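You operate a simulated robot arm through the tools that you are given. There is no shell and no other tool.

Carry out the task below with a simulated robot arm. There is one attempt and no reset: what you move stays moved.

## Task
Dose mould TWO with the shots printed on it.
Fine: seat it in the mould carriage and slide it out again after; spill nothing; leave shot dial and gate as set.

It is judged by the outcome, as a careful person would: the job done as asked, and still so three seconds after it is handed in. It fails if anything else is knocked over, pushed out of place, dropped, spilled or broken.

## Robot
A 6-joint arm with a two-finger parallel gripper, fixed in place. Base frame: the origin is at the foot of the arm, x ahead of it, y to its left, z up; the work surface is at about z = 78. Lengths are in cm, angles in degrees, forces in N, time in s.
With the tool pointing down near the work surface it reaches from about 46 to 86 cm from the base axis. Its first joint turns from -115.0 to 115.0 degrees. Payload 4.2 kg.
The tool frame sits at the grasp point between the pads (the TCP): z along the fingers, y along the line on which they close. The tips reach 2.3 cm beyond it. Largest opening 9.4 cm; finger width 3.8, thickness 1; the body of the gripper, 5.4 by 9.6 cm, starts 3.9 cm behind the TCP.
Orientation is that of the tool frame in the base frame, as a unit quaternion [x, y, z, w]. With the fingers straight down and closing along the base's y, the tool's x points along the base's -x, its y along +y and its z along -z.

## Interface
- The arm moves only by the tool nudge_tool. Its argument "rows" is a list of rows, each a list of 3 entries, a list of its own where there are three numbers: the shift along the base's x, y, z in cm, then the turn, a rotation vector about the base's x, y, z in degrees, then the gripper command, from -1 (fully open) to 1 (shut), values between in proportion. In form: [[[dx, dy, dz], [wx, wy, wz], gripper], ...]. A call has 1 to 20 rows; each row is the pose to reach, as a shift and turn from the pose commanded when the call began. A row lasts 0.2 s, in which the tool goes at most 5 cm and 8.6 degrees; a call with a longer step from one row to the next is refused whole, and so is a gripper value outside its range. A pose out of reach is approached as far as the arm can. The call stops where the force on the tool passes 50 N (or 10 N more than at its start, if that is more) or the arm is blocked; 0.2 s more then pass. The fingers move at their own pace (about 10.8 cm/s each) and stop on an object; they squeeze with about 28 N. The grip force told is the motor's: it shows also when the fingers shut on nothing. Time passes only in rows, and 0.2 s behind the last, so rows that repeat a pose let the fingers close. The reply holds the time, the measured pose of the TCP, the force on the tool along the base axes, the opening and the grip force, in the units named above and with some noise, with the torque about the TCP (base axes, N m) and any sound that the robot's microphone picked up.
- Cameras (640 x 400 px; columns grow to the right, rows downward): "scene" is fixed at [40.02, 65.07, 153.04]; the picture's right is [-1.00, 0.02, 0.00], its down [0.02, 0.79, -0.61] and it looks along [-0.01, -0.61, -0.79] (base axes); focal length 324 px, centre (320, 200). "wrist" rides on the gripper at [8.6, 1.6, -7.5] in the tool frame; the picture's right is [-0.18, 0.98, 0.00], its down [-0.58, -0.11, -0.81] and it looks along [-0.79, -0.15, 0.59] (tool axes); focal length 243 px, centre (320, 200). There is no depth. A picture from a camera that has moved, and an enlarged one, comes with that camera's place and axes in the base frame and with its lens.
- capture(camera): a new picture of that camera. No time passes.
- slide_trunk(by): slides the trunk up (or, below 0, down) by that many cm; the arm rides with it, the base frame stays. It gives what a move gives, with no picture.
- zoom(camera, box): a new picture of the part [left, top, right, bottom] of that camera's present view, enlarged. No time passes.
- job_done(): hands the job in; it is judged then, once.

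Places have to be worked out from the pictures, the camera data and where the tool is seen. Open the gripper and draw the arm clear of the work before you hand the job in, unless the task says otherwise.

The tools are called after ">>>" by a JSON object that holds its "fn" and its "kwargs". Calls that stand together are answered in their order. nudge_tool: Moves the arm, as the interface text tells. Its arguments: {"type":"object","properties":{"rows":{"type":"array","items":{"type":"array"}}},"required":["rows"]} The other tools are called the same way: slide_trunk (by) slides the trunk up or down; capture (camera) takes a picture; zoom (camera, box) takes an enlarged picture of a part of a camera's view; job_done () hands the job in.

At the start:

```text
time: 0.0
ee_pos: [57.82, 17.04, 117.43]
tcp_rot: [0.0, 1.0, 0.001, 0.0]
force: [-0.7, -0.1, 0.0]
ft_torque: [-0.03, 0.0, 0.0]
gripper_width: 9.4
finger_force: 0.0
trunk travel left (down, up): [-72.5, 26.5]
```

scene: 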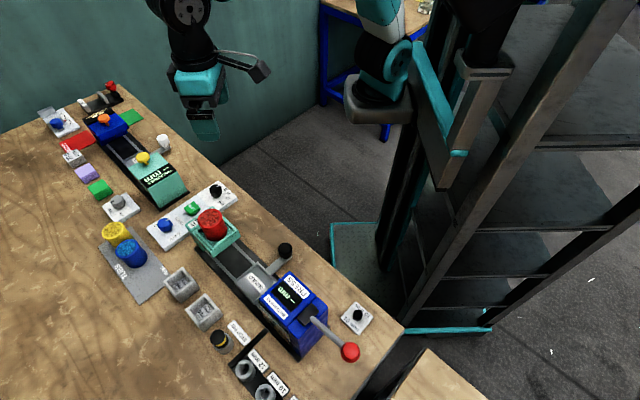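
wrist: 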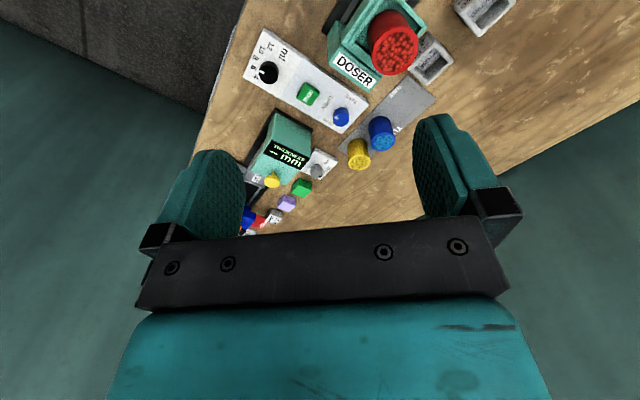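

I'll look closely at the bench before moving anything: the doser, the mould(s), and the control panels.

>>> {"fn": "zoom", "kwargs": {"camera": "scene", "box": [140, 170, 300, 270]}}

>>> {"fn": "zoom", "kwargs": {"camera": "scene", "box": [230, 220, 390, 320]}}

>>> {"fn": "zoom", "kwargs": {"camera": "scene", "box": [80, 210, 240, 310]}}

>>> {"fn": "zoom", "kwargs": {"camera": "scene", "box": [150, 260, 310, 400]}}

>>> {"fn": "zoom", "kwargs": {"camera": "scene", "box": [30, 70, 210, 220]}}

>>> {"fn": "zoom", "kwargs": {"camera": "wrist", "box": [230, 0, 530, 190]}}

```text
4.00 times, centred on (220, 220) of scene
camera zoom: at [40.02, 65.07, 153.04], right [-1.0, 0.02, 0.0], down [0.02, 0.79, -0.61], along [-0.01, -0.61, -0.79], focal length 1295 px, centre (720, 120)
```

zoom: 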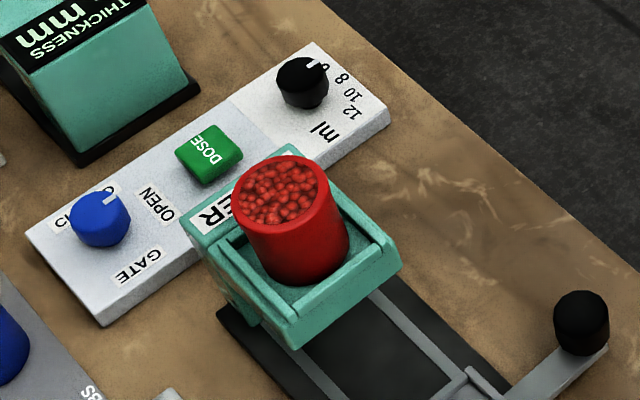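

```text
4.00 times, centred on (310, 270) of scene
camera zoom: at [40.02, 65.07, 153.04], right [-1.0, 0.02, 0.0], down [0.02, 0.79, -0.61], along [-0.01, -0.61, -0.79], focal length 1295 px, centre (360, -80)
```

zoom: 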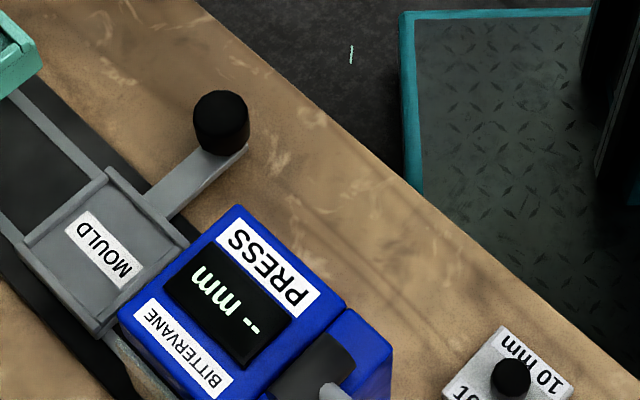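

```text
4.00 times, centred on (160, 260) of scene
camera zoom: at [40.02, 65.07, 153.04], right [-1.0, 0.02, 0.0], down [0.02, 0.79, -0.61], along [-0.01, -0.61, -0.79], focal length 1295 px, centre (960, -40)
```

zoom: 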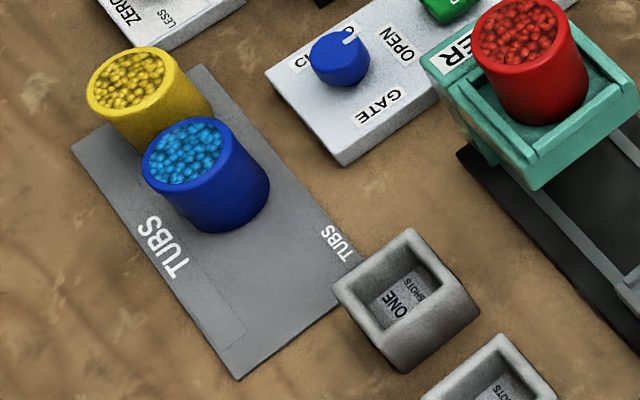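

```text
2.86 times, centred on (230, 330) of scene
camera zoom: at [40.02, 65.07, 153.04], right [-1.0, 0.02, 0.0], down [0.02, 0.79, -0.61], along [-0.01, -0.61, -0.79], focal length 925 px, centre (577, -171)
```

zoom: 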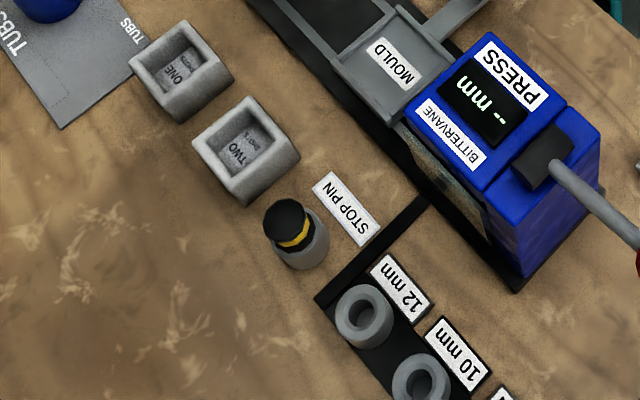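

```text
2.67 times, centred on (120, 145) of scene
camera zoom: at [40.02, 65.07, 153.04], right [-1.0, 0.02, 0.0], down [0.02, 0.79, -0.61], along [-0.01, -0.61, -0.79], focal length 863 px, centre (853, 347)
```

zoom: 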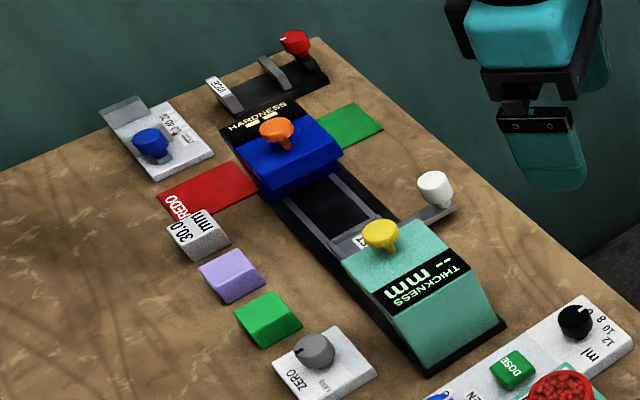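

```text
2.11 times, centred on (380, 95) of wrist
camera zoom: at [49.19, 18.65, 125.0], right [0.19, 0.98, 0.0], down [0.58, -0.11, 0.81], along [0.79, -0.15, -0.59], focal length 511 px, centre (194, 421)
```

zoom: 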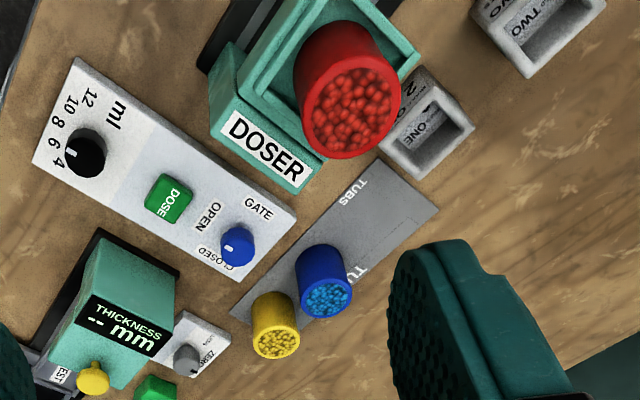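

The label on mould TWO is inside it, so I'll zoom tightly on that, on the gate knob and on the dial from the present views.

>>> {"fn": "zoom", "kwargs": {"camera": "wrist", "box": [450, 0, 530, 50]}}

>>> {"fn": "zoom", "kwargs": {"camera": "scene", "box": [180, 290, 228, 332]}}

>>> {"fn": "zoom", "kwargs": {"camera": "wrist", "box": [320, 85, 370, 135]}}

>>> {"fn": "zoom", "kwargs": {"camera": "wrist", "box": [240, 20, 320, 110]}}

>>> {"fn": "zoom", "kwargs": {"camera": "scene", "box": [145, 205, 195, 245]}}

>>> {"fn": "zoom", "kwargs": {"camera": "scene", "box": [160, 265, 205, 305]}}

```text
8.00 times, centred on (490, 25) of wrist
camera zoom: at [49.19, 18.65, 125.0], right [0.19, 0.98, 0.0], down [0.58, -0.11, 0.81], along [0.79, -0.15, -0.59], focal length 1941 px, centre (-1040, 1600)
```

zoom: 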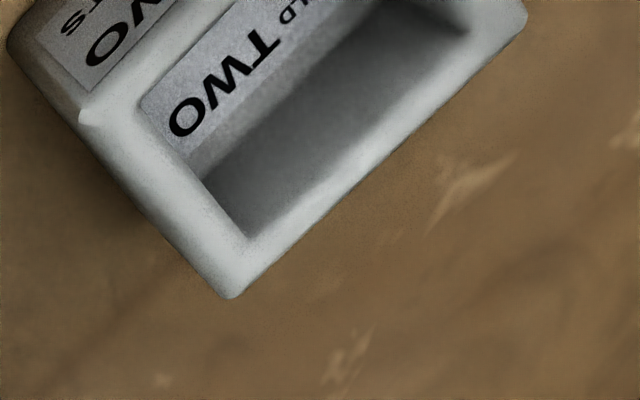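

```text
9.52 times, centred on (204, 311) of scene
camera zoom: at [40.02, 65.07, 153.04], right [-1.0, 0.02, 0.0], down [0.02, 0.79, -0.61], along [-0.01, -0.61, -0.79], focal length 3082 px, centre (1425, -857)
```

zoom: 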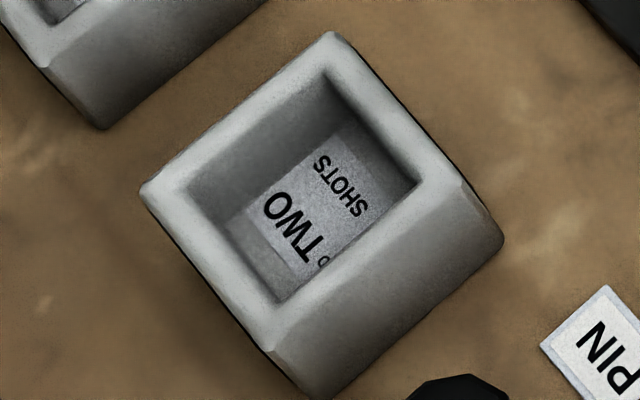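

```text
8.00 times, centred on (345, 110) of wrist
camera zoom: at [49.19, 18.65, 125.0], right [0.19, 0.98, 0.0], down [0.58, -0.11, 0.81], along [0.79, -0.15, -0.59], focal length 1941 px, centre (120, 920)
```

zoom: 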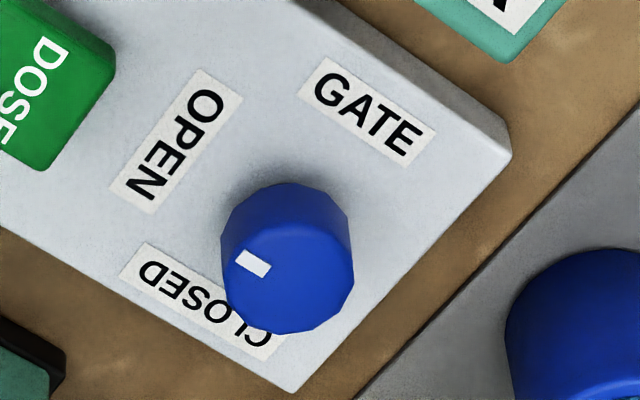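

```text
4.44 times, centred on (280, 65) of wrist
camera zoom: at [49.19, 18.65, 125.0], right [0.19, 0.98, 0.0], down [0.58, -0.11, 0.81], along [0.79, -0.15, -0.59], focal length 1078 px, centre (498, 800)
```

zoom: 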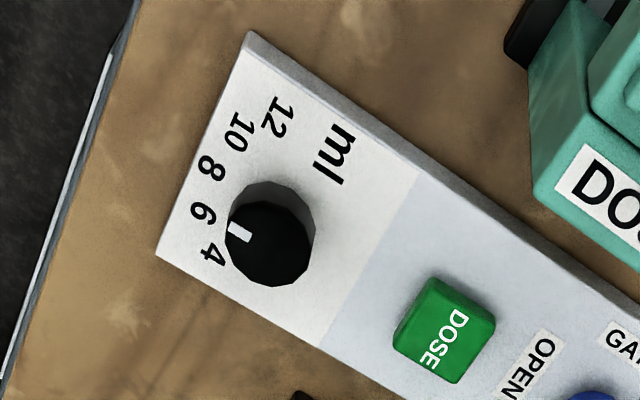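

```text
10.00 times, centred on (170, 225) of scene
camera zoom: at [40.02, 65.07, 153.04], right [-1.0, 0.02, 0.0], down [0.02, 0.79, -0.61], along [-0.01, -0.61, -0.79], focal length 3237 px, centre (1820, -50)
```

zoom: 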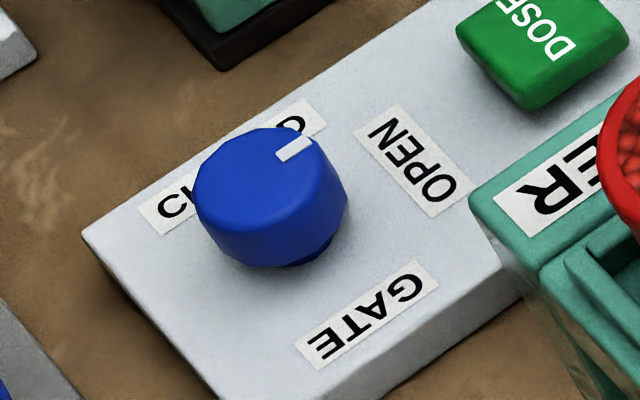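

```text
10.00 times, centred on (182, 285) of scene
camera zoom: at [40.02, 65.07, 153.04], right [-1.0, 0.02, 0.0], down [0.02, 0.79, -0.61], along [-0.01, -0.61, -0.79], focal length 3237 px, centre (1695, -650)
```

zoom: 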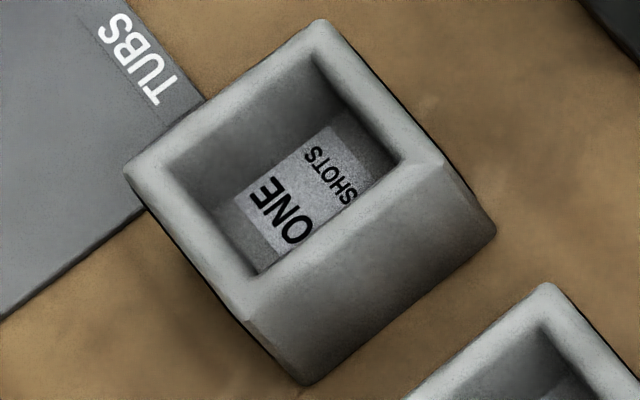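

The gate pointer sits along the OPEN side and the dial is near 6. The shot number on TWO is hidden by its wall, so I'll move the wrist camera up over the mould, tilted downward, staying high.

>>> {"fn": "nudge_tool", "kwargs": {"rows": [[[0, 4.5, 0], [0, 7, 0], -1], [[0, 9, -2], [0, 14, 0], -1], [[0, 13.5, -4], [0, 21, 0], -1], [[0, 18, -6], [0, 28, 0], -1], [[0, 22, -8], [0, 35, 0], -1], [[0, 22, -8], [0, 35, 0], -1]]}}

>>> {"fn": "capture", "kwargs": {"camera": "wrist"}}

```text
time: 1.4
ee_pos: [50.23, 30.14, 106.69]
tcp_rot: [0.002, 0.959, 0.005, -0.283]
force: [0.5, 0.8, -0.5]
ft_torque: [-0.04, 0.09, -0.04]
gripper_width: 9.42
finger_force: 0.0
out of reach, approached as far as the arm can: row 3, 4, 5, 6
trunk travel left (down, up): [-72.5, 26.5]
```

```text
taken
camera wrist: at [47.07, 31.75, 117.74], right [0.16, 0.98, -0.09], down [0.93, -0.12, 0.36], along [0.34, -0.14, -0.93], focal length 243 px, centre (320, 200)
```

wrist: 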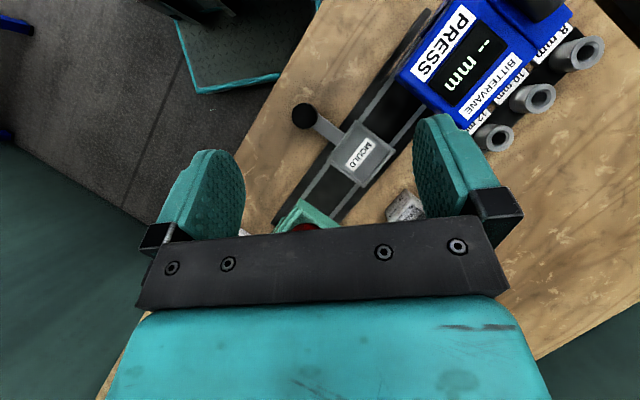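

The gripper hides the mould in this pose, and this tilt runs out of reach. I'll undo the tilt and look at where the tool ends up.

>>> {"fn": "nudge_tool", "kwargs": {"rows": [[[0, 0, 0], [0, -7, 0], -1], [[0, 0, 0], [0, -14, 0], -1], [[0, 0, 0], [0, -21, 0], -1], [[0, 0, 0], [0, -28, 0], -1], [[0, 0, 0], [0, -35, 0], -1], [[0, 0, 0], [0, -35, 0], -1]]}}

>>> {"fn": "capture", "kwargs": {"camera": "wrist"}}

>>> {"fn": "capture", "kwargs": {"camera": "scene"}}

```text
time: 2.8
ee_pos: [50.85, 30.23, 106.97]
tcp_rot: [0.001, 1.0, 0.0, -0.001]
force: [0.2, 0.6, 0.0]
ft_torque: [-0.03, 0.02, 0.0]
gripper_width: 9.4
finger_force: 0.1
trunk travel left (down, up): [-72.5, 26.5]
```

```text
taken
camera wrist: at [42.24, 31.86, 114.42], right [0.19, 0.98, 0.0], down [0.58, -0.11, 0.81], along [0.79, -0.15, -0.59], focal length 243 px, centre (320, 200)
```

wrist: 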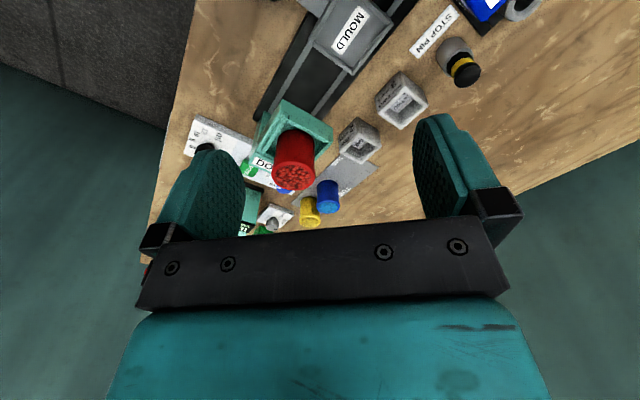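

```text
taken
```

scene: 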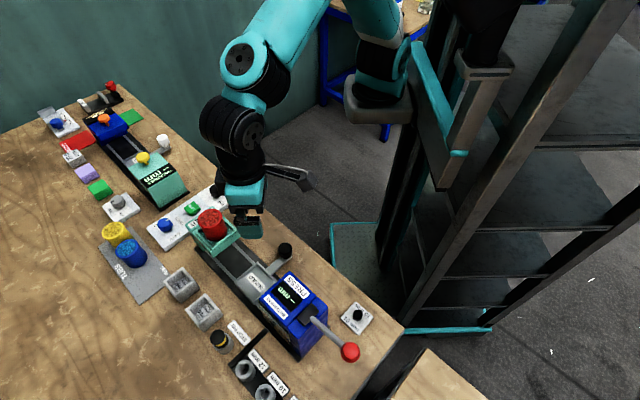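

Mould TWO is clear in this view; I'll zoom in on both moulds, the carriage and the doser.

>>> {"fn": "zoom", "kwargs": {"camera": "wrist", "box": [370, 65, 434, 135]}}

>>> {"fn": "zoom", "kwargs": {"camera": "wrist", "box": [330, 110, 390, 170]}}

>>> {"fn": "zoom", "kwargs": {"camera": "wrist", "box": [290, 0, 410, 80]}}

>>> {"fn": "zoom", "kwargs": {"camera": "wrist", "box": [180, 70, 380, 220]}}

```text
5.71 times, centred on (402, 100) of wrist
camera zoom: at [42.24, 31.86, 114.42], right [0.19, 0.98, 0.0], down [0.58, -0.11, 0.81], along [0.79, -0.15, -0.59], focal length 1386 px, centre (-149, 771)
```

zoom: 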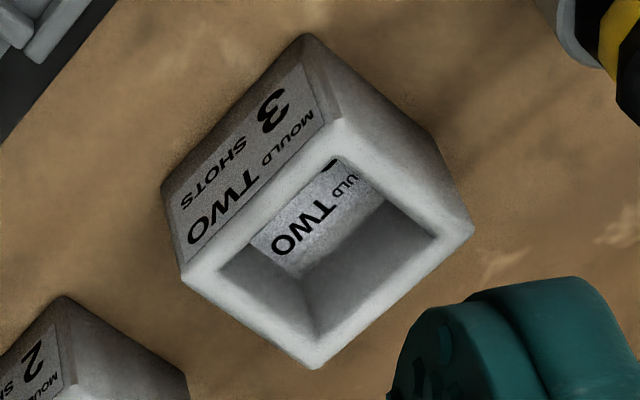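

```text
6.67 times, centred on (360, 140) of wrist
camera zoom: at [42.24, 31.86, 114.42], right [0.19, 0.98, 0.0], down [0.58, -0.11, 0.81], along [0.79, -0.15, -0.59], focal length 1618 px, centre (53, 600)
```

zoom: 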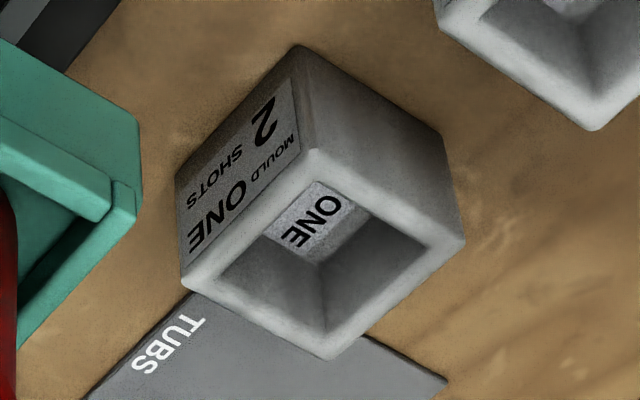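

```text
5.00 times, centred on (350, 40) of wrist
camera zoom: at [42.24, 31.86, 114.42], right [0.19, 0.98, 0.0], down [0.58, -0.11, 0.81], along [0.79, -0.15, -0.59], focal length 1213 px, centre (170, 1000)
```

zoom: 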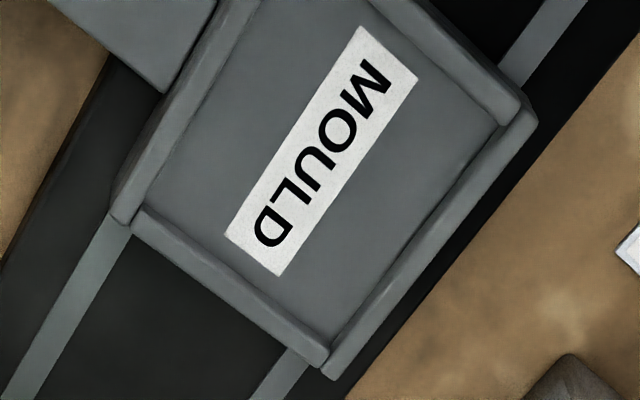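

```text
2.67 times, centred on (280, 145) of wrist
camera zoom: at [42.24, 31.86, 114.42], right [0.19, 0.98, 0.0], down [0.58, -0.11, 0.81], along [0.79, -0.15, -0.59], focal length 647 px, centre (427, 347)
```

zoom: 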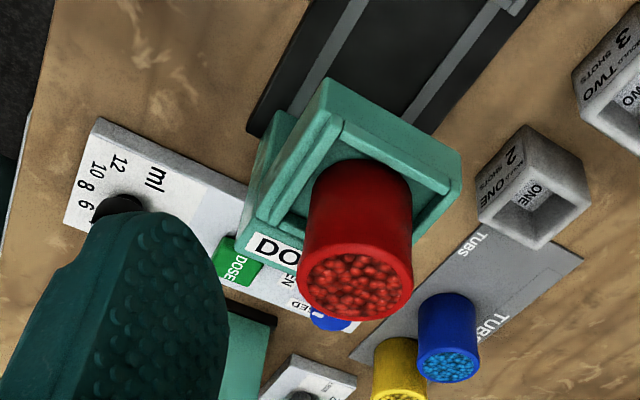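

Mould TWO clearly reads "3 SHOTS" (ONE reads 2). I judge mould TWO at about (65, 40), about 5 cm square and turned about 45°. The carriage is near (54.5, 33) on a rail that runs at about -45°. I'll yaw the tool +45° to line it up with the rail and look at the carriage from above.

>>> {"fn": "nudge_tool", "kwargs": {"rows": [[[0.5, 0, 0], [0, 0, 7.5], -1], [[1, 0, 0], [0, 0, 15], -1], [[1.5, 0, 0], [0, 0, 22.5], -1], [[2, 0, 0], [0, 0, 30], -1], [[2.5, 0, 0], [0, 0, 37.5], -1], [[3, 0, 0], [0, 0, 45], -1], [[3, 0, 0], [0, 0, 45], -1]]}}

>>> {"fn": "capture", "kwargs": {"camera": "wrist"}}

>>> {"fn": "zoom", "kwargs": {"camera": "wrist", "box": [170, 0, 490, 200]}}

>>> {"fn": "capture", "kwargs": {"camera": "scene"}}

```text
time: 4.4
ee_pos: [54.15, 30.22, 106.92]
tcp_rot: [-0.383, 0.924, 0.001, -0.002]
force: [-0.6, -0.7, 0.2]
ft_torque: [-0.01, -0.02, -0.01]
gripper_width: 9.39
finger_force: 0.2
trunk travel left (down, up): [-72.5, 26.5]
```

```text
taken
camera wrist: at [46.79, 25.3, 114.45], right [-0.56, 0.83, 0.0], down [0.49, 0.33, 0.81], along [0.66, 0.46, -0.59], focal length 243 px, centre (320, 200)
```

wrist: 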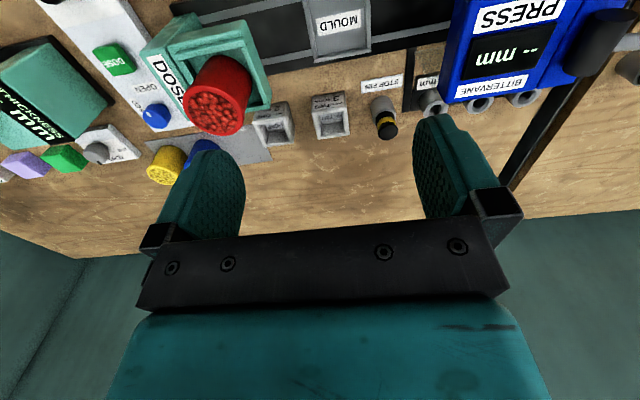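

```text
2.00 times, centred on (330, 100) of wrist
camera zoom: at [46.79, 25.3, 114.45], right [-0.56, 0.83, 0.0], down [0.49, 0.33, 0.81], along [0.66, 0.46, -0.59], focal length 485 px, centre (300, 400)
```

zoom: 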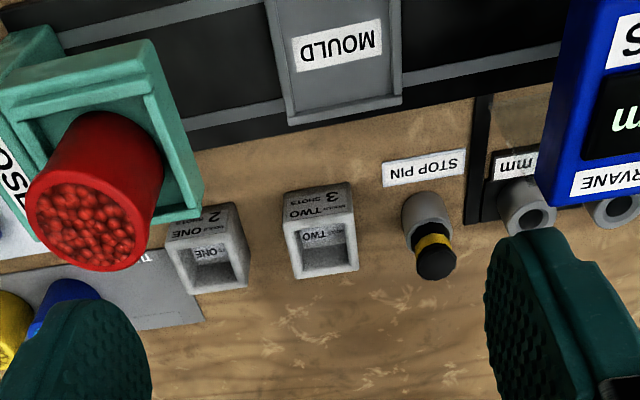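

```text
taken
```

scene: 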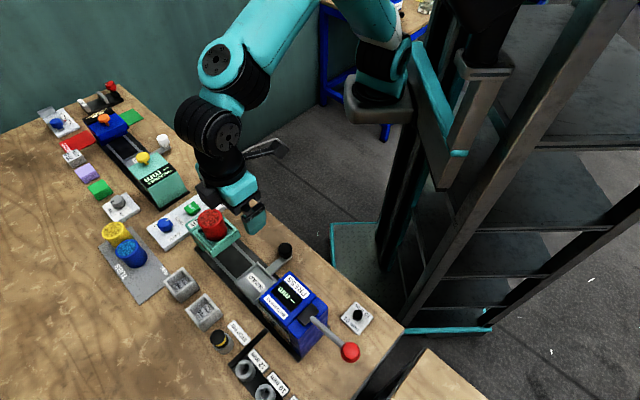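

There is a gap between carriage and press. I'll zoom the scene view in on the carriage and rail to measure their positions and angle.

>>> {"fn": "zoom", "kwargs": {"camera": "scene", "box": [185, 220, 313, 300]}}

>>> {"fn": "zoom", "kwargs": {"camera": "scene", "box": [225, 240, 305, 290]}}

>>> {"fn": "zoom", "kwargs": {"camera": "scene", "box": [185, 195, 265, 275]}}

>>> {"fn": "zoom", "kwargs": {"camera": "wrist", "box": [280, 0, 400, 75]}}

>>> {"fn": "zoom", "kwargs": {"camera": "wrist", "box": [80, 0, 290, 140]}}

```text
5.00 times, centred on (249, 260) of scene
camera zoom: at [40.02, 65.07, 153.04], right [-1.0, 0.02, 0.0], down [0.02, 0.79, -0.61], along [-0.01, -0.61, -0.79], focal length 1618 px, centre (675, -100)
```

zoom: 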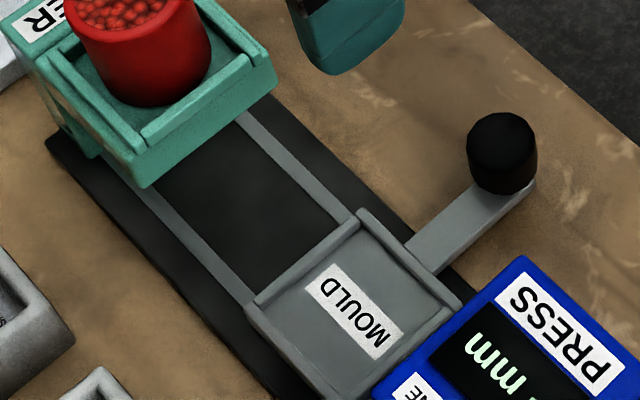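

```text
8.00 times, centred on (265, 265) of scene
camera zoom: at [40.02, 65.07, 153.04], right [-1.0, 0.02, 0.0], down [0.02, 0.79, -0.61], along [-0.01, -0.61, -0.79], focal length 2589 px, centre (760, -320)
```

zoom: 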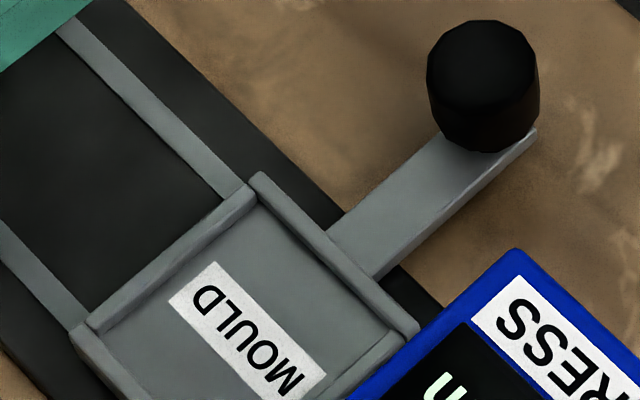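

```text
5.00 times, centred on (225, 235) of scene
camera zoom: at [40.02, 65.07, 153.04], right [-1.0, 0.02, 0.0], down [0.02, 0.79, -0.61], along [-0.01, -0.61, -0.79], focal length 1618 px, centre (795, 25)
```

zoom: 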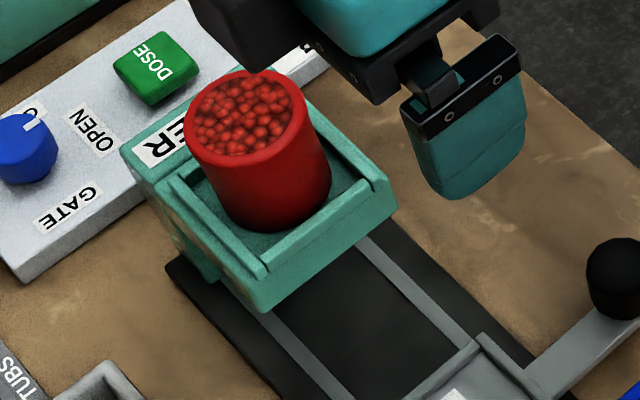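

```text
5.33 times, centred on (340, 38) of wrist
camera zoom: at [46.79, 25.3, 114.45], right [-0.56, 0.83, 0.0], down [0.49, 0.33, 0.81], along [0.66, 0.46, -0.59], focal length 1294 px, centre (213, 1067)
```

zoom: 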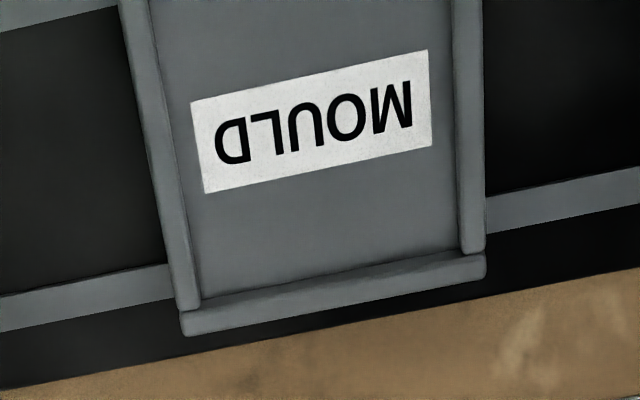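

```text
2.86 times, centred on (185, 70) of wrist
camera zoom: at [46.79, 25.3, 114.45], right [-0.56, 0.83, 0.0], down [0.49, 0.33, 0.81], along [0.66, 0.46, -0.59], focal length 693 px, centre (706, 571)
```

zoom: 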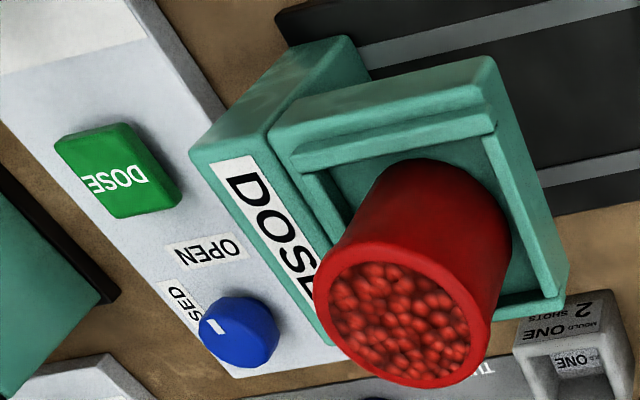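

Both cameras agree on these positions:
- Carriage centre: about (54.6, 33.3), on a 45° rail.
- Doser head: about (63.7, 23.9).
- Knob: about (47.9, 26.5).
- Mould TWO: about (65.3, 40.1), with its top near z 82.

I'll fly to about 10 cm above mould TWO with the fingers part open.

>>> {"fn": "nudge_tool", "kwargs": {"rows": [[[2.2, 2, -2], [0, 0, 0], -0.5], [[4.4, 4, -5], [0, 0, 0], -0.5], [[6.6, 6, -8], [0, 0, 0], -0.5], [[8.8, 8, -11], [0, 0, 0], -0.5], [[11.1, 9.9, -14], [0, 0, 0], -0.5], [[11.1, 9.9, -14], [0, 0, 0], -0.5]]}}

>>> {"fn": "capture", "kwargs": {"camera": "wrist"}}

>>> {"fn": "capture", "kwargs": {"camera": "scene"}}

```text
time: 5.8
ee_pos: [65.11, 40.22, 93.0]
tcp_rot: [-0.382, 0.924, 0.0, -0.001]
force: [-0.6, 0.3, 1.3]
ft_torque: [0.0, -0.01, 0.01]
gripper_width: 7.06
finger_force: 0.0
trunk travel left (down, up): [-72.5, 26.5]
```

```text
taken
camera wrist: at [57.86, 35.2, 100.57], right [-0.56, 0.83, 0.0], down [0.49, 0.33, 0.81], along [0.67, 0.45, -0.59], focal length 243 px, centre (320, 200)
```

wrist: 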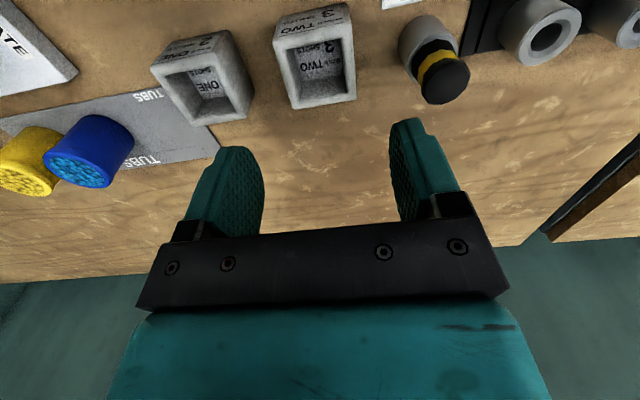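

```text
taken
```

scene: 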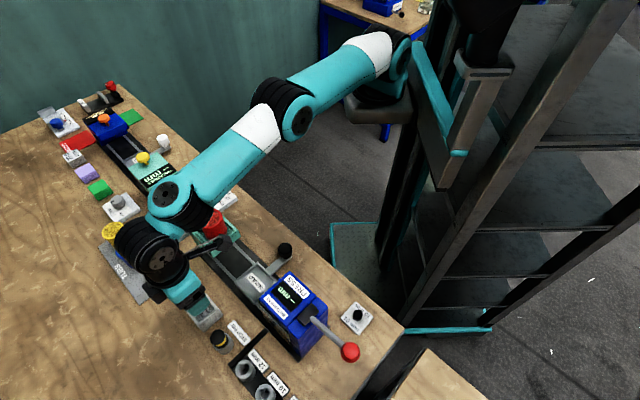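

The approach line (column 320) passes over mould TWO. Before descending I'll zoom for alignment and check the forearm's clearance over the red tub.

>>> {"fn": "zoom", "kwargs": {"camera": "wrist", "box": [260, 0, 380, 110]}}

>>> {"fn": "zoom", "kwargs": {"camera": "scene", "box": [90, 150, 290, 340]}}

```text
3.64 times, centred on (320, 55) of wrist
camera zoom: at [57.86, 35.2, 100.57], right [-0.56, 0.83, 0.0], down [0.49, 0.33, 0.81], along [0.67, 0.45, -0.59], focal length 882 px, centre (320, 727)
```

zoom: 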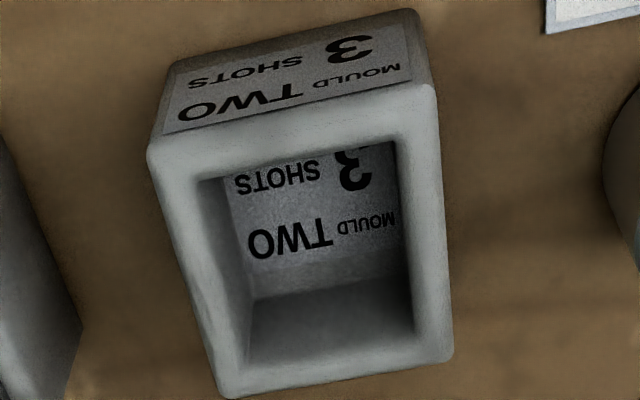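

```text
2.11 times, centred on (190, 245) of scene
camera zoom: at [40.02, 65.07, 153.04], right [-1.0, 0.02, 0.0], down [0.02, 0.79, -0.61], along [-0.01, -0.61, -0.79], focal length 681 px, centre (594, 105)
```

zoom: 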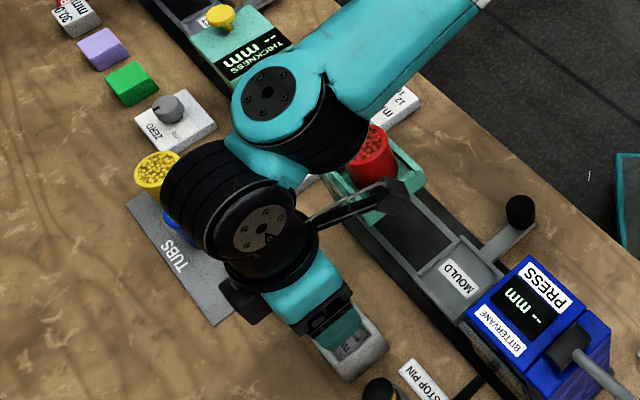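

The wrist joint appears to hang near the red tub, so I need its real position before I descend. I'll zoom into the arm, then make a small vertical test move and use parallax.

>>> {"fn": "zoom", "kwargs": {"camera": "scene", "box": [110, 160, 270, 320]}}

>>> {"fn": "nudge_tool", "kwargs": {"rows": [[[0.1, -0.1, -2], [0, 0, 0], -0.5], [[0.1, -0.1, -4], [0, 0, 0], -0.5], [[0.1, -0.1, -4], [0, 0, 0], -0.5]]}}

>>> {"fn": "zoom", "kwargs": {"camera": "scene", "box": [110, 160, 270, 320]}}

```text
2.50 times, centred on (190, 240) of scene
camera zoom: at [40.02, 65.07, 153.04], right [-1.0, 0.02, 0.0], down [0.02, 0.79, -0.61], along [-0.01, -0.61, -0.79], focal length 809 px, centre (645, 100)
```

zoom: 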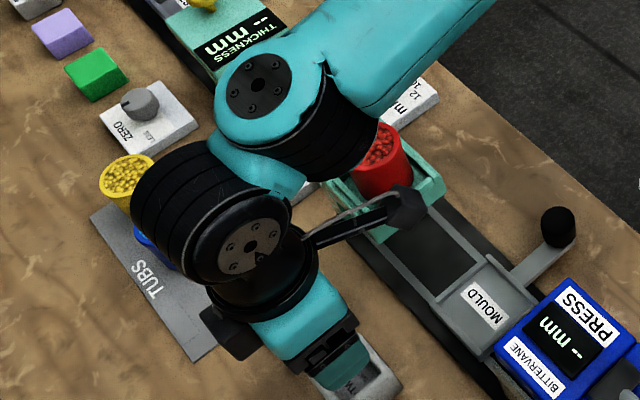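

```text
time: 6.6
ee_pos: [65.26, 40.12, 89.01]
tcp_rot: [-0.382, 0.924, 0.0, 0.0]
force: [0.0, 0.9, 0.3]
ft_torque: [-0.01, 0.02, -0.02]
gripper_width: 7.06
finger_force: 0.1
trunk travel left (down, up): [-72.5, 26.5]
```

```text
2.50 times, centred on (190, 240) of scene
camera zoom: at [40.02, 65.07, 153.04], right [-1.0, 0.02, 0.0], down [0.02, 0.79, -0.61], along [-0.01, -0.61, -0.79], focal length 809 px, centre (645, 100)
```

zoom: 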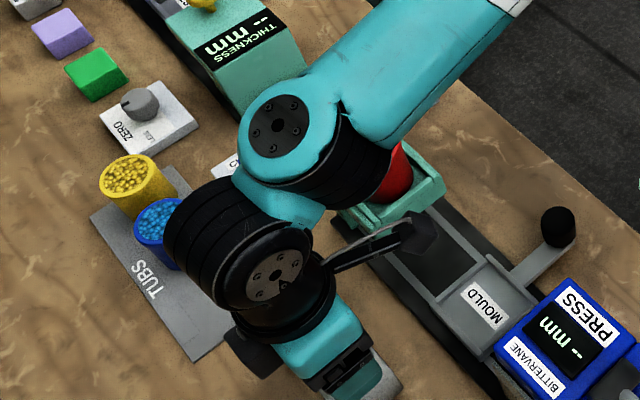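

The parallax puts the upper wrist joint about 18 cm above the TCP, near (65, 31), so it is still well above the tub top (about 94). I'll go 3 cm lower, which is still safe, and measure again.

>>> {"fn": "nudge_tool", "kwargs": {"rows": [[[0, 0, -1.5], [0, 0, 0], -0.5], [[0, 0, -3], [0, 0, 0], -0.5], [[0, 0, -3], [0, 0, 0], -0.5]]}}

>>> {"fn": "zoom", "kwargs": {"camera": "scene", "box": [110, 160, 270, 320]}}

>>> {"fn": "capture", "kwargs": {"camera": "scene"}}

>>> {"fn": "capture", "kwargs": {"camera": "wrist"}}

```text
time: 7.4
ee_pos: [65.26, 40.05, 85.81]
tcp_rot: [-0.382, 0.924, 0.001, 0.0]
force: [-0.1, 0.3, 0.8]
ft_torque: [0.02, 0.03, 0.02]
gripper_width: 7.06
finger_force: 0.0
trunk travel left (down, up): [-72.5, 26.5]
```

```text
2.50 times, centred on (190, 240) of scene
camera zoom: at [40.02, 65.07, 153.04], right [-1.0, 0.02, 0.0], down [0.02, 0.79, -0.61], along [-0.01, -0.61, -0.79], focal length 809 px, centre (645, 100)
```

zoom: 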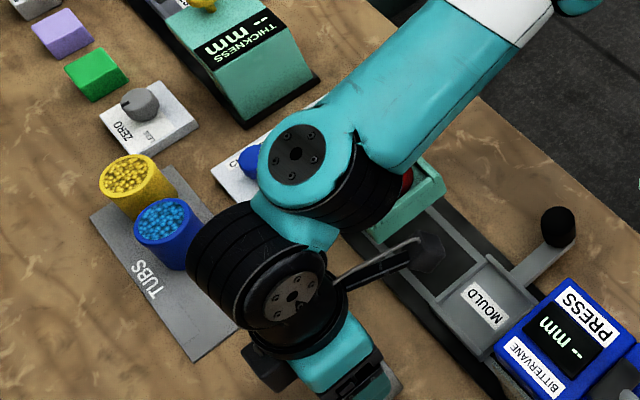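

```text
taken
```

scene: 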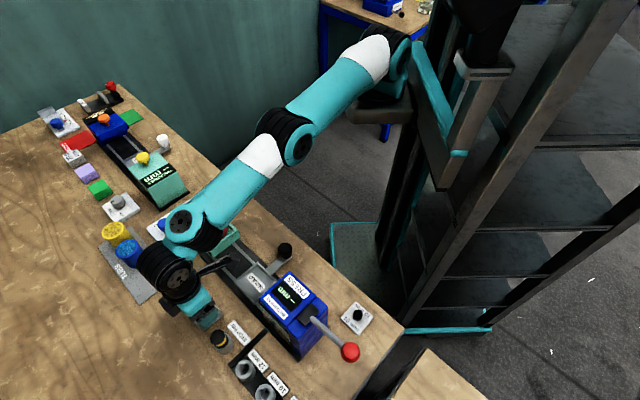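

```text
taken
camera wrist: at [57.94, 35.09, 93.4], right [-0.56, 0.83, 0.0], down [0.49, 0.33, 0.81], along [0.67, 0.45, -0.59], focal length 243 px, centre (320, 200)
```

wrist: 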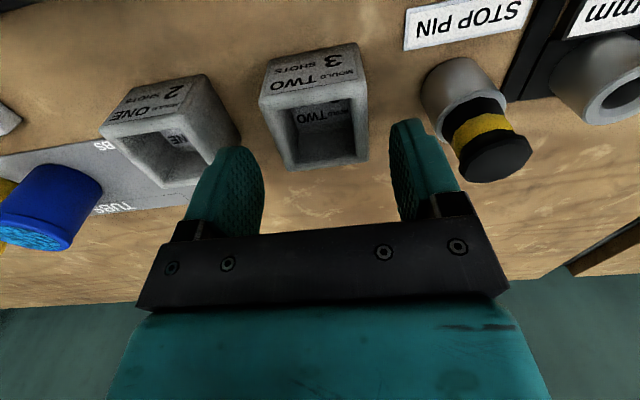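

With the longer baseline, the upper wrist joint is about 22 cm above the TCP and well to the side of the tub, so descending is safe. I'll zoom to centre on mould TWO precisely.

>>> {"fn": "zoom", "kwargs": {"camera": "wrist", "box": [240, 30, 400, 190]}}

```text
2.50 times, centred on (320, 110) of wrist
camera zoom: at [57.94, 35.09, 93.4], right [-0.56, 0.83, 0.0], down [0.49, 0.33, 0.81], along [0.67, 0.45, -0.59], focal length 606 px, centre (320, 425)
```

zoom: 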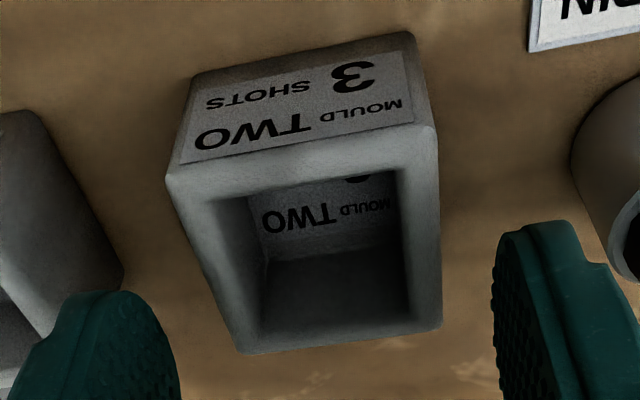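

The mould's top rim centre works out at (65.4, 40.1), top z 82.1 and square to the tool, matching my TCP to about 1 mm. I'll descend to z 81.8 and close.

>>> {"fn": "nudge_tool", "kwargs": {"rows": [[[0.05, 0.05, -1.5], [0, 0, 0], -0.5], [[0.1, 0.05, -3], [0, 0, 0], -0.5], [[0.1, 0.05, -4], [0, 0, 0], -0.5], [[0.1, 0.05, -4], [0, 0, 0], -0.5], [[0.1, 0.05, -4], [0, 0, 0], 0], [[0.1, 0.05, -4], [0, 0, 0], 1], [[0.1, 0.05, -4], [0, 0, 0], 1], [[0.1, 0.05, -4], [0, 0, 0], 1]]}}

>>> {"fn": "capture", "kwargs": {"camera": "wrist"}}

>>> {"fn": "zoom", "kwargs": {"camera": "scene", "box": [110, 160, 270, 360]}}

```text
time: 9.2
ee_pos: [64.96, 39.55, 82.16]
tcp_rot: [-0.382, 0.924, 0.0, 0.0]
force: [1.2, 1.3, 1.5]
ft_torque: [-0.06, -0.11, 0.02]
gripper_width: 5.38
finger_force: 28.2
out of reach, approached as far as the arm can: row 2, 3, 4, 5, 6, 7, 8
trunk travel left (down, up): [-72.5, 26.5]
```

```text
taken
camera wrist: at [57.55, 34.6, 89.69], right [-0.56, 0.83, 0.0], down [0.49, 0.33, 0.81], along [0.67, 0.45, -0.59], focal length 243 px, centre (320, 200)
```

wrist: 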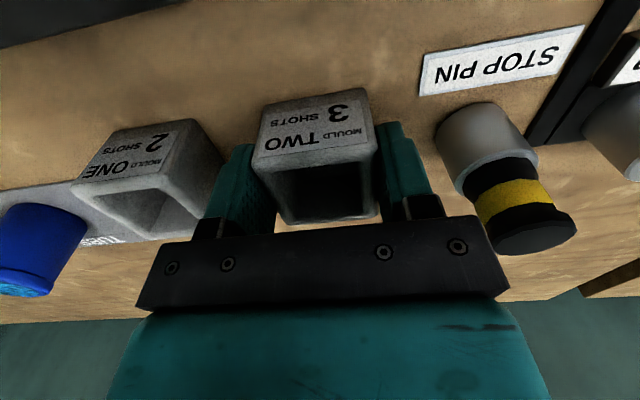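

```text
2.00 times, centred on (190, 260) of scene
camera zoom: at [40.02, 65.07, 153.04], right [-1.0, 0.02, 0.0], down [0.02, 0.79, -0.61], along [-0.01, -0.61, -0.79], focal length 647 px, centre (580, 80)
```

zoom: 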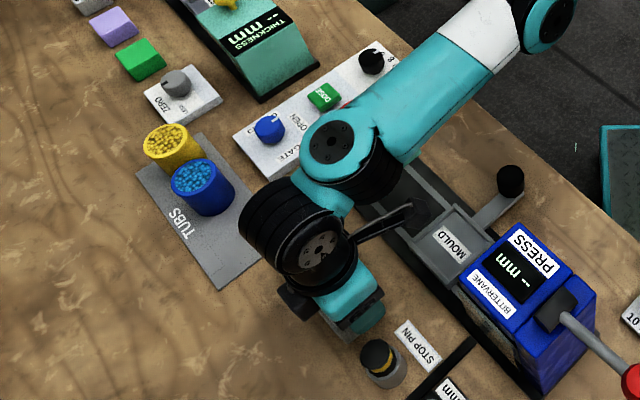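

The mould is gripped (5.38 cm wide, full grip force), though reach stopped the TCP about 0.7 cm short along the tool's depth. I'll lift 6 cm and carry it over to the carriage.

>>> {"fn": "nudge_tool", "kwargs": {"rows": [[[0, 0, 1.5], [0, 0, 0], 1], [[0, 0, 3.5], [0, 0, 0], 1], [[0, 0, 6], [0, 0, 0], 1], [[-1.8, -1.1, 6.5], [0, 0, 0], 1], [[-4.5, -2.8, 6.5], [0, 0, 0], 1], [[-7.2, -4.5, 6.5], [0, 0, 0], 1], [[-9.5, -5.9, 6.5], [0, 0, 0], 1], [[-10.8, -6.75, 6.5], [0, 0, 0], 1], [[-10.8, -6.75, 6.5], [0, 0, 0], 1]]}}

>>> {"fn": "capture", "kwargs": {"camera": "wrist"}}

>>> {"fn": "capture", "kwargs": {"camera": "scene"}}

```text
time: 11.2
ee_pos: [53.74, 32.83, 88.82]
tcp_rot: [-0.382, 0.924, 0.001, 0.0]
force: [-0.5, 0.8, -2.8]
ft_torque: [0.0, 0.03, -0.01]
gripper_width: 5.38
finger_force: 27.9
out of reach, approached as far as the arm can: row 2, 3, 4
trunk travel left (down, up): [-72.5, 26.5]
```

```text
taken
camera wrist: at [46.48, 27.84, 96.32], right [-0.56, 0.83, 0.0], down [0.49, 0.33, 0.81], along [0.67, 0.45, -0.59], focal length 243 px, centre (320, 200)
```

wrist: 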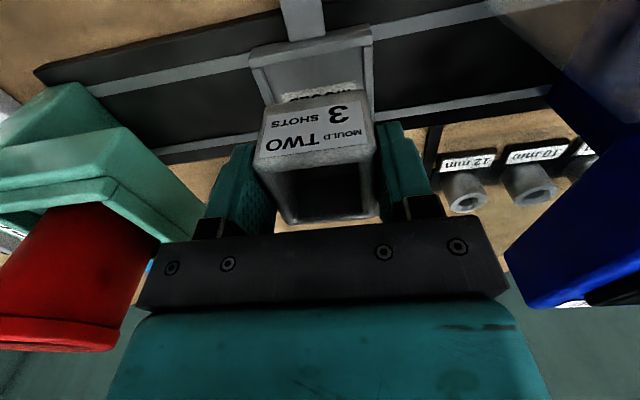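

```text
taken
```

scene: 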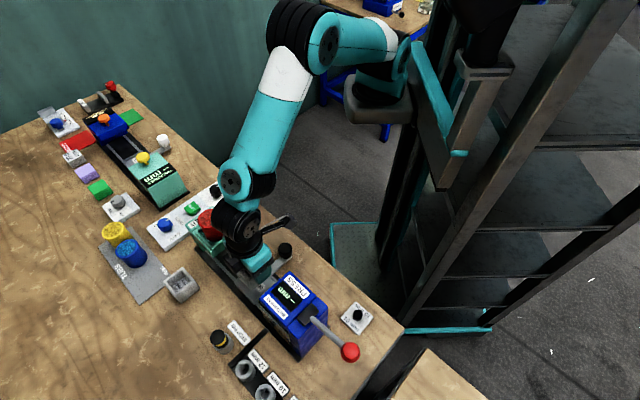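

The mould is held level above the carriage. I'll zoom in to measure the tray corners against the mould before lowering.

>>> {"fn": "zoom", "kwargs": {"camera": "wrist", "box": [230, 0, 410, 120]}}

>>> {"fn": "zoom", "kwargs": {"camera": "wrist", "box": [200, 80, 440, 240]}}

>>> {"fn": "zoom", "kwargs": {"camera": "scene", "box": [180, 170, 320, 310]}}

```text
3.33 times, centred on (320, 60) of wrist
camera zoom: at [46.48, 27.84, 96.32], right [-0.56, 0.83, 0.0], down [0.49, 0.33, 0.81], along [0.67, 0.45, -0.59], focal length 809 px, centre (320, 667)
```

zoom: 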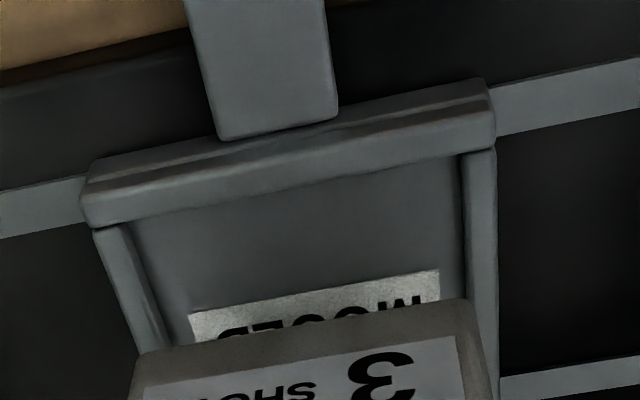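

```text
2.50 times, centred on (320, 160) of wrist
camera zoom: at [46.48, 27.84, 96.32], right [-0.56, 0.83, 0.0], down [0.49, 0.33, 0.81], along [0.67, 0.45, -0.59], focal length 606 px, centre (320, 300)
```

zoom: 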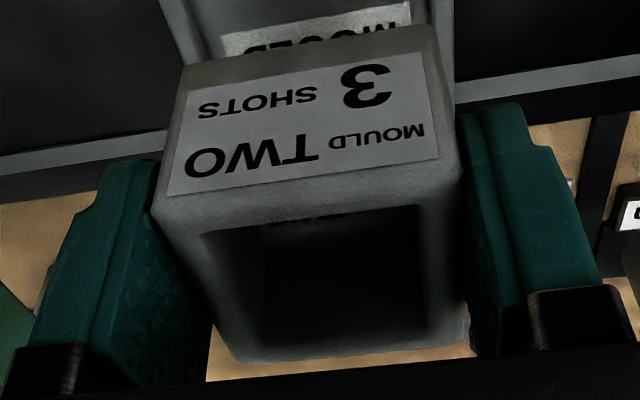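

```text
2.86 times, centred on (250, 240) of scene
camera zoom: at [40.02, 65.07, 153.04], right [-1.0, 0.02, 0.0], down [0.02, 0.79, -0.61], along [-0.01, -0.61, -0.79], focal length 925 px, centre (520, 86)
```

zoom: 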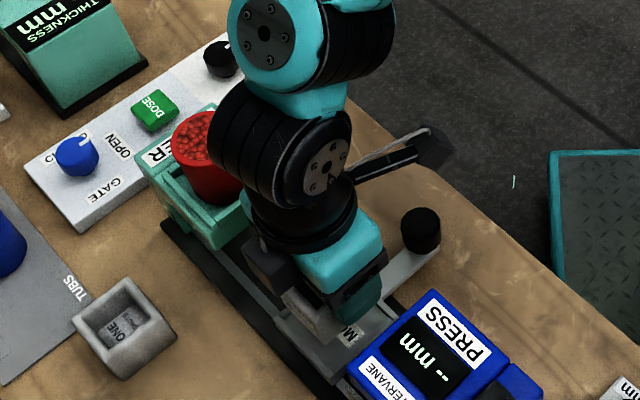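

The mould centre measures (54.5, 33.45) and the tray centre about (54.65, 33.4), so they line up within 2 mm. I'll lower until the mould is just above the tray rim and check again.

>>> {"fn": "nudge_tool", "kwargs": {"rows": [[[0.1, 0, -1], [0, 0, 0], 1], [[0.15, 0, -2], [0, 0, 0], 1], [[0.15, 0, -2.8], [0, 0, 0], 1], [[0.15, 0, -2.8], [0, 0, 0], 1]]}}

>>> {"fn": "capture", "kwargs": {"camera": "wrist"}}

>>> {"fn": "zoom", "kwargs": {"camera": "wrist", "box": [220, 0, 420, 130]}}

>>> {"fn": "zoom", "kwargs": {"camera": "scene", "box": [220, 230, 320, 310]}}

```text
time: 12.2
ee_pos: [54.15, 32.75, 85.95]
tcp_rot: [-0.381, 0.924, 0.001, 0.0]
force: [-1.2, -0.3, -2.1]
ft_torque: [0.02, 0.04, -0.04]
gripper_width: 5.39
finger_force: 27.9
trunk travel left (down, up): [-72.5, 26.5]
```

```text
taken
camera wrist: at [46.84, 27.87, 93.31], right [-0.56, 0.83, 0.0], down [0.49, 0.33, 0.81], along [0.67, 0.45, -0.59], focal length 243 px, centre (320, 200)
```

wrist: 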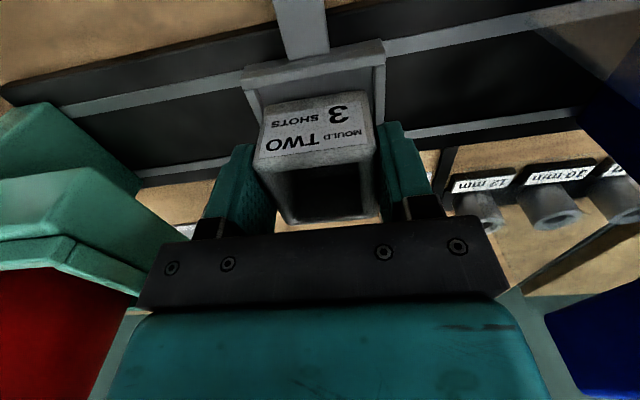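

```text
3.08 times, centred on (320, 65) of wrist
camera zoom: at [46.84, 27.87, 93.31], right [-0.56, 0.83, 0.0], down [0.49, 0.33, 0.81], along [0.67, 0.45, -0.59], focal length 746 px, centre (320, 615)
```

zoom: 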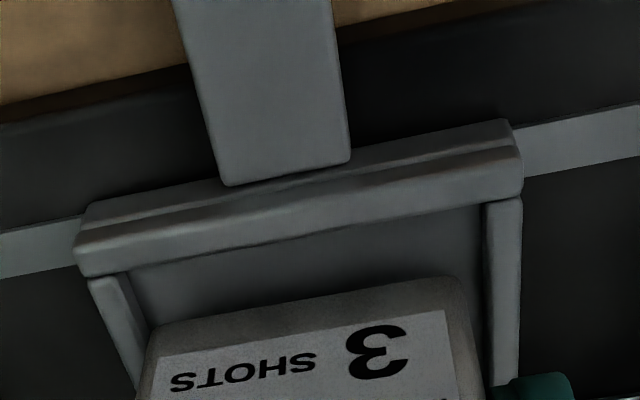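

```text
5.00 times, centred on (270, 270) of scene
camera zoom: at [40.02, 65.07, 153.04], right [-1.0, 0.02, 0.0], down [0.02, 0.79, -0.61], along [-0.01, -0.61, -0.79], focal length 1618 px, centre (570, -150)
```

zoom: 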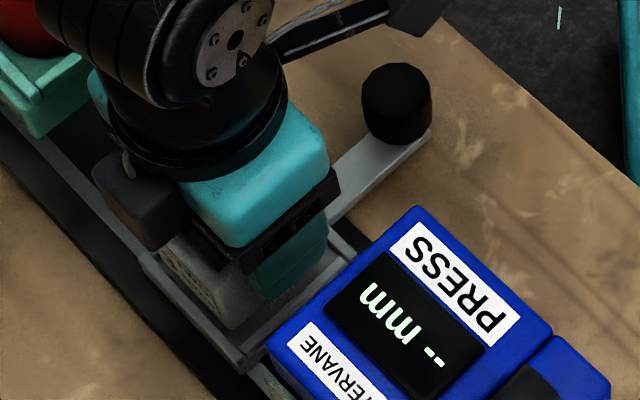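

Aligned along the rail to about 1 mm; across the rail the mould sits slightly toward the far wall, so I'll shift it 0.2 cm toward the handle and lower it gently.

>>> {"fn": "nudge_tool", "kwargs": {"rows": [[[-0.15, -0.15, 0], [0, 0, 0], 1], [[-0.15, -0.15, -0.4], [0, 0, 0], 1], [[-0.15, -0.15, -0.8], [0, 0, 0], 1], [[-0.15, -0.15, -1.2], [0, 0, 0], 1], [[-0.15, -0.15, -1.2], [0, 0, 0], 1]]}}

>>> {"fn": "zoom", "kwargs": {"camera": "wrist", "box": [220, 0, 420, 130]}}

>>> {"fn": "zoom", "kwargs": {"camera": "scene", "box": [220, 250, 290, 310]}}

```text
time: 13.4
ee_pos: [54.05, 32.57, 84.58]
tcp_rot: [-0.381, 0.924, 0.001, 0.0]
force: [-0.8, 0.2, -0.8]
ft_torque: [-0.02, -0.09, -0.04]
gripper_width: 5.38
finger_force: 28.4
trunk travel left (down, up): [-72.5, 26.5]
```

```text
3.08 times, centred on (320, 65) of wrist
camera zoom: at [46.76, 27.64, 92.16], right [-0.56, 0.83, 0.0], down [0.49, 0.33, 0.81], along [0.67, 0.45, -0.59], focal length 746 px, centre (320, 615)
```

zoom: 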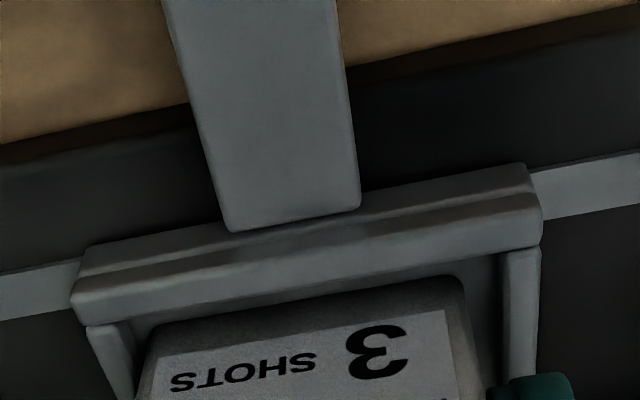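

```text
6.67 times, centred on (255, 280) of scene
camera zoom: at [40.02, 65.07, 153.04], right [-1.0, 0.02, 0.0], down [0.02, 0.79, -0.61], along [-0.01, -0.61, -0.79], focal length 2158 px, centre (753, -333)
```

zoom: 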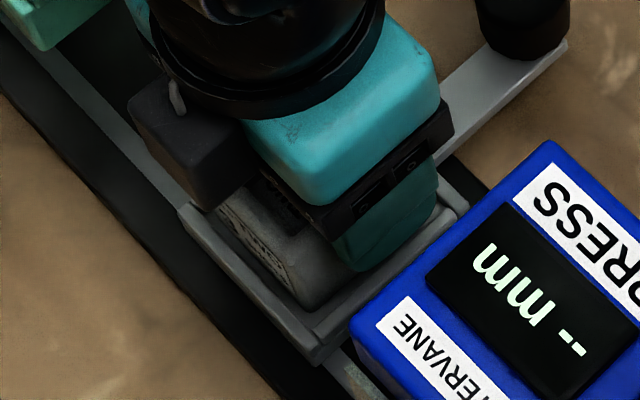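

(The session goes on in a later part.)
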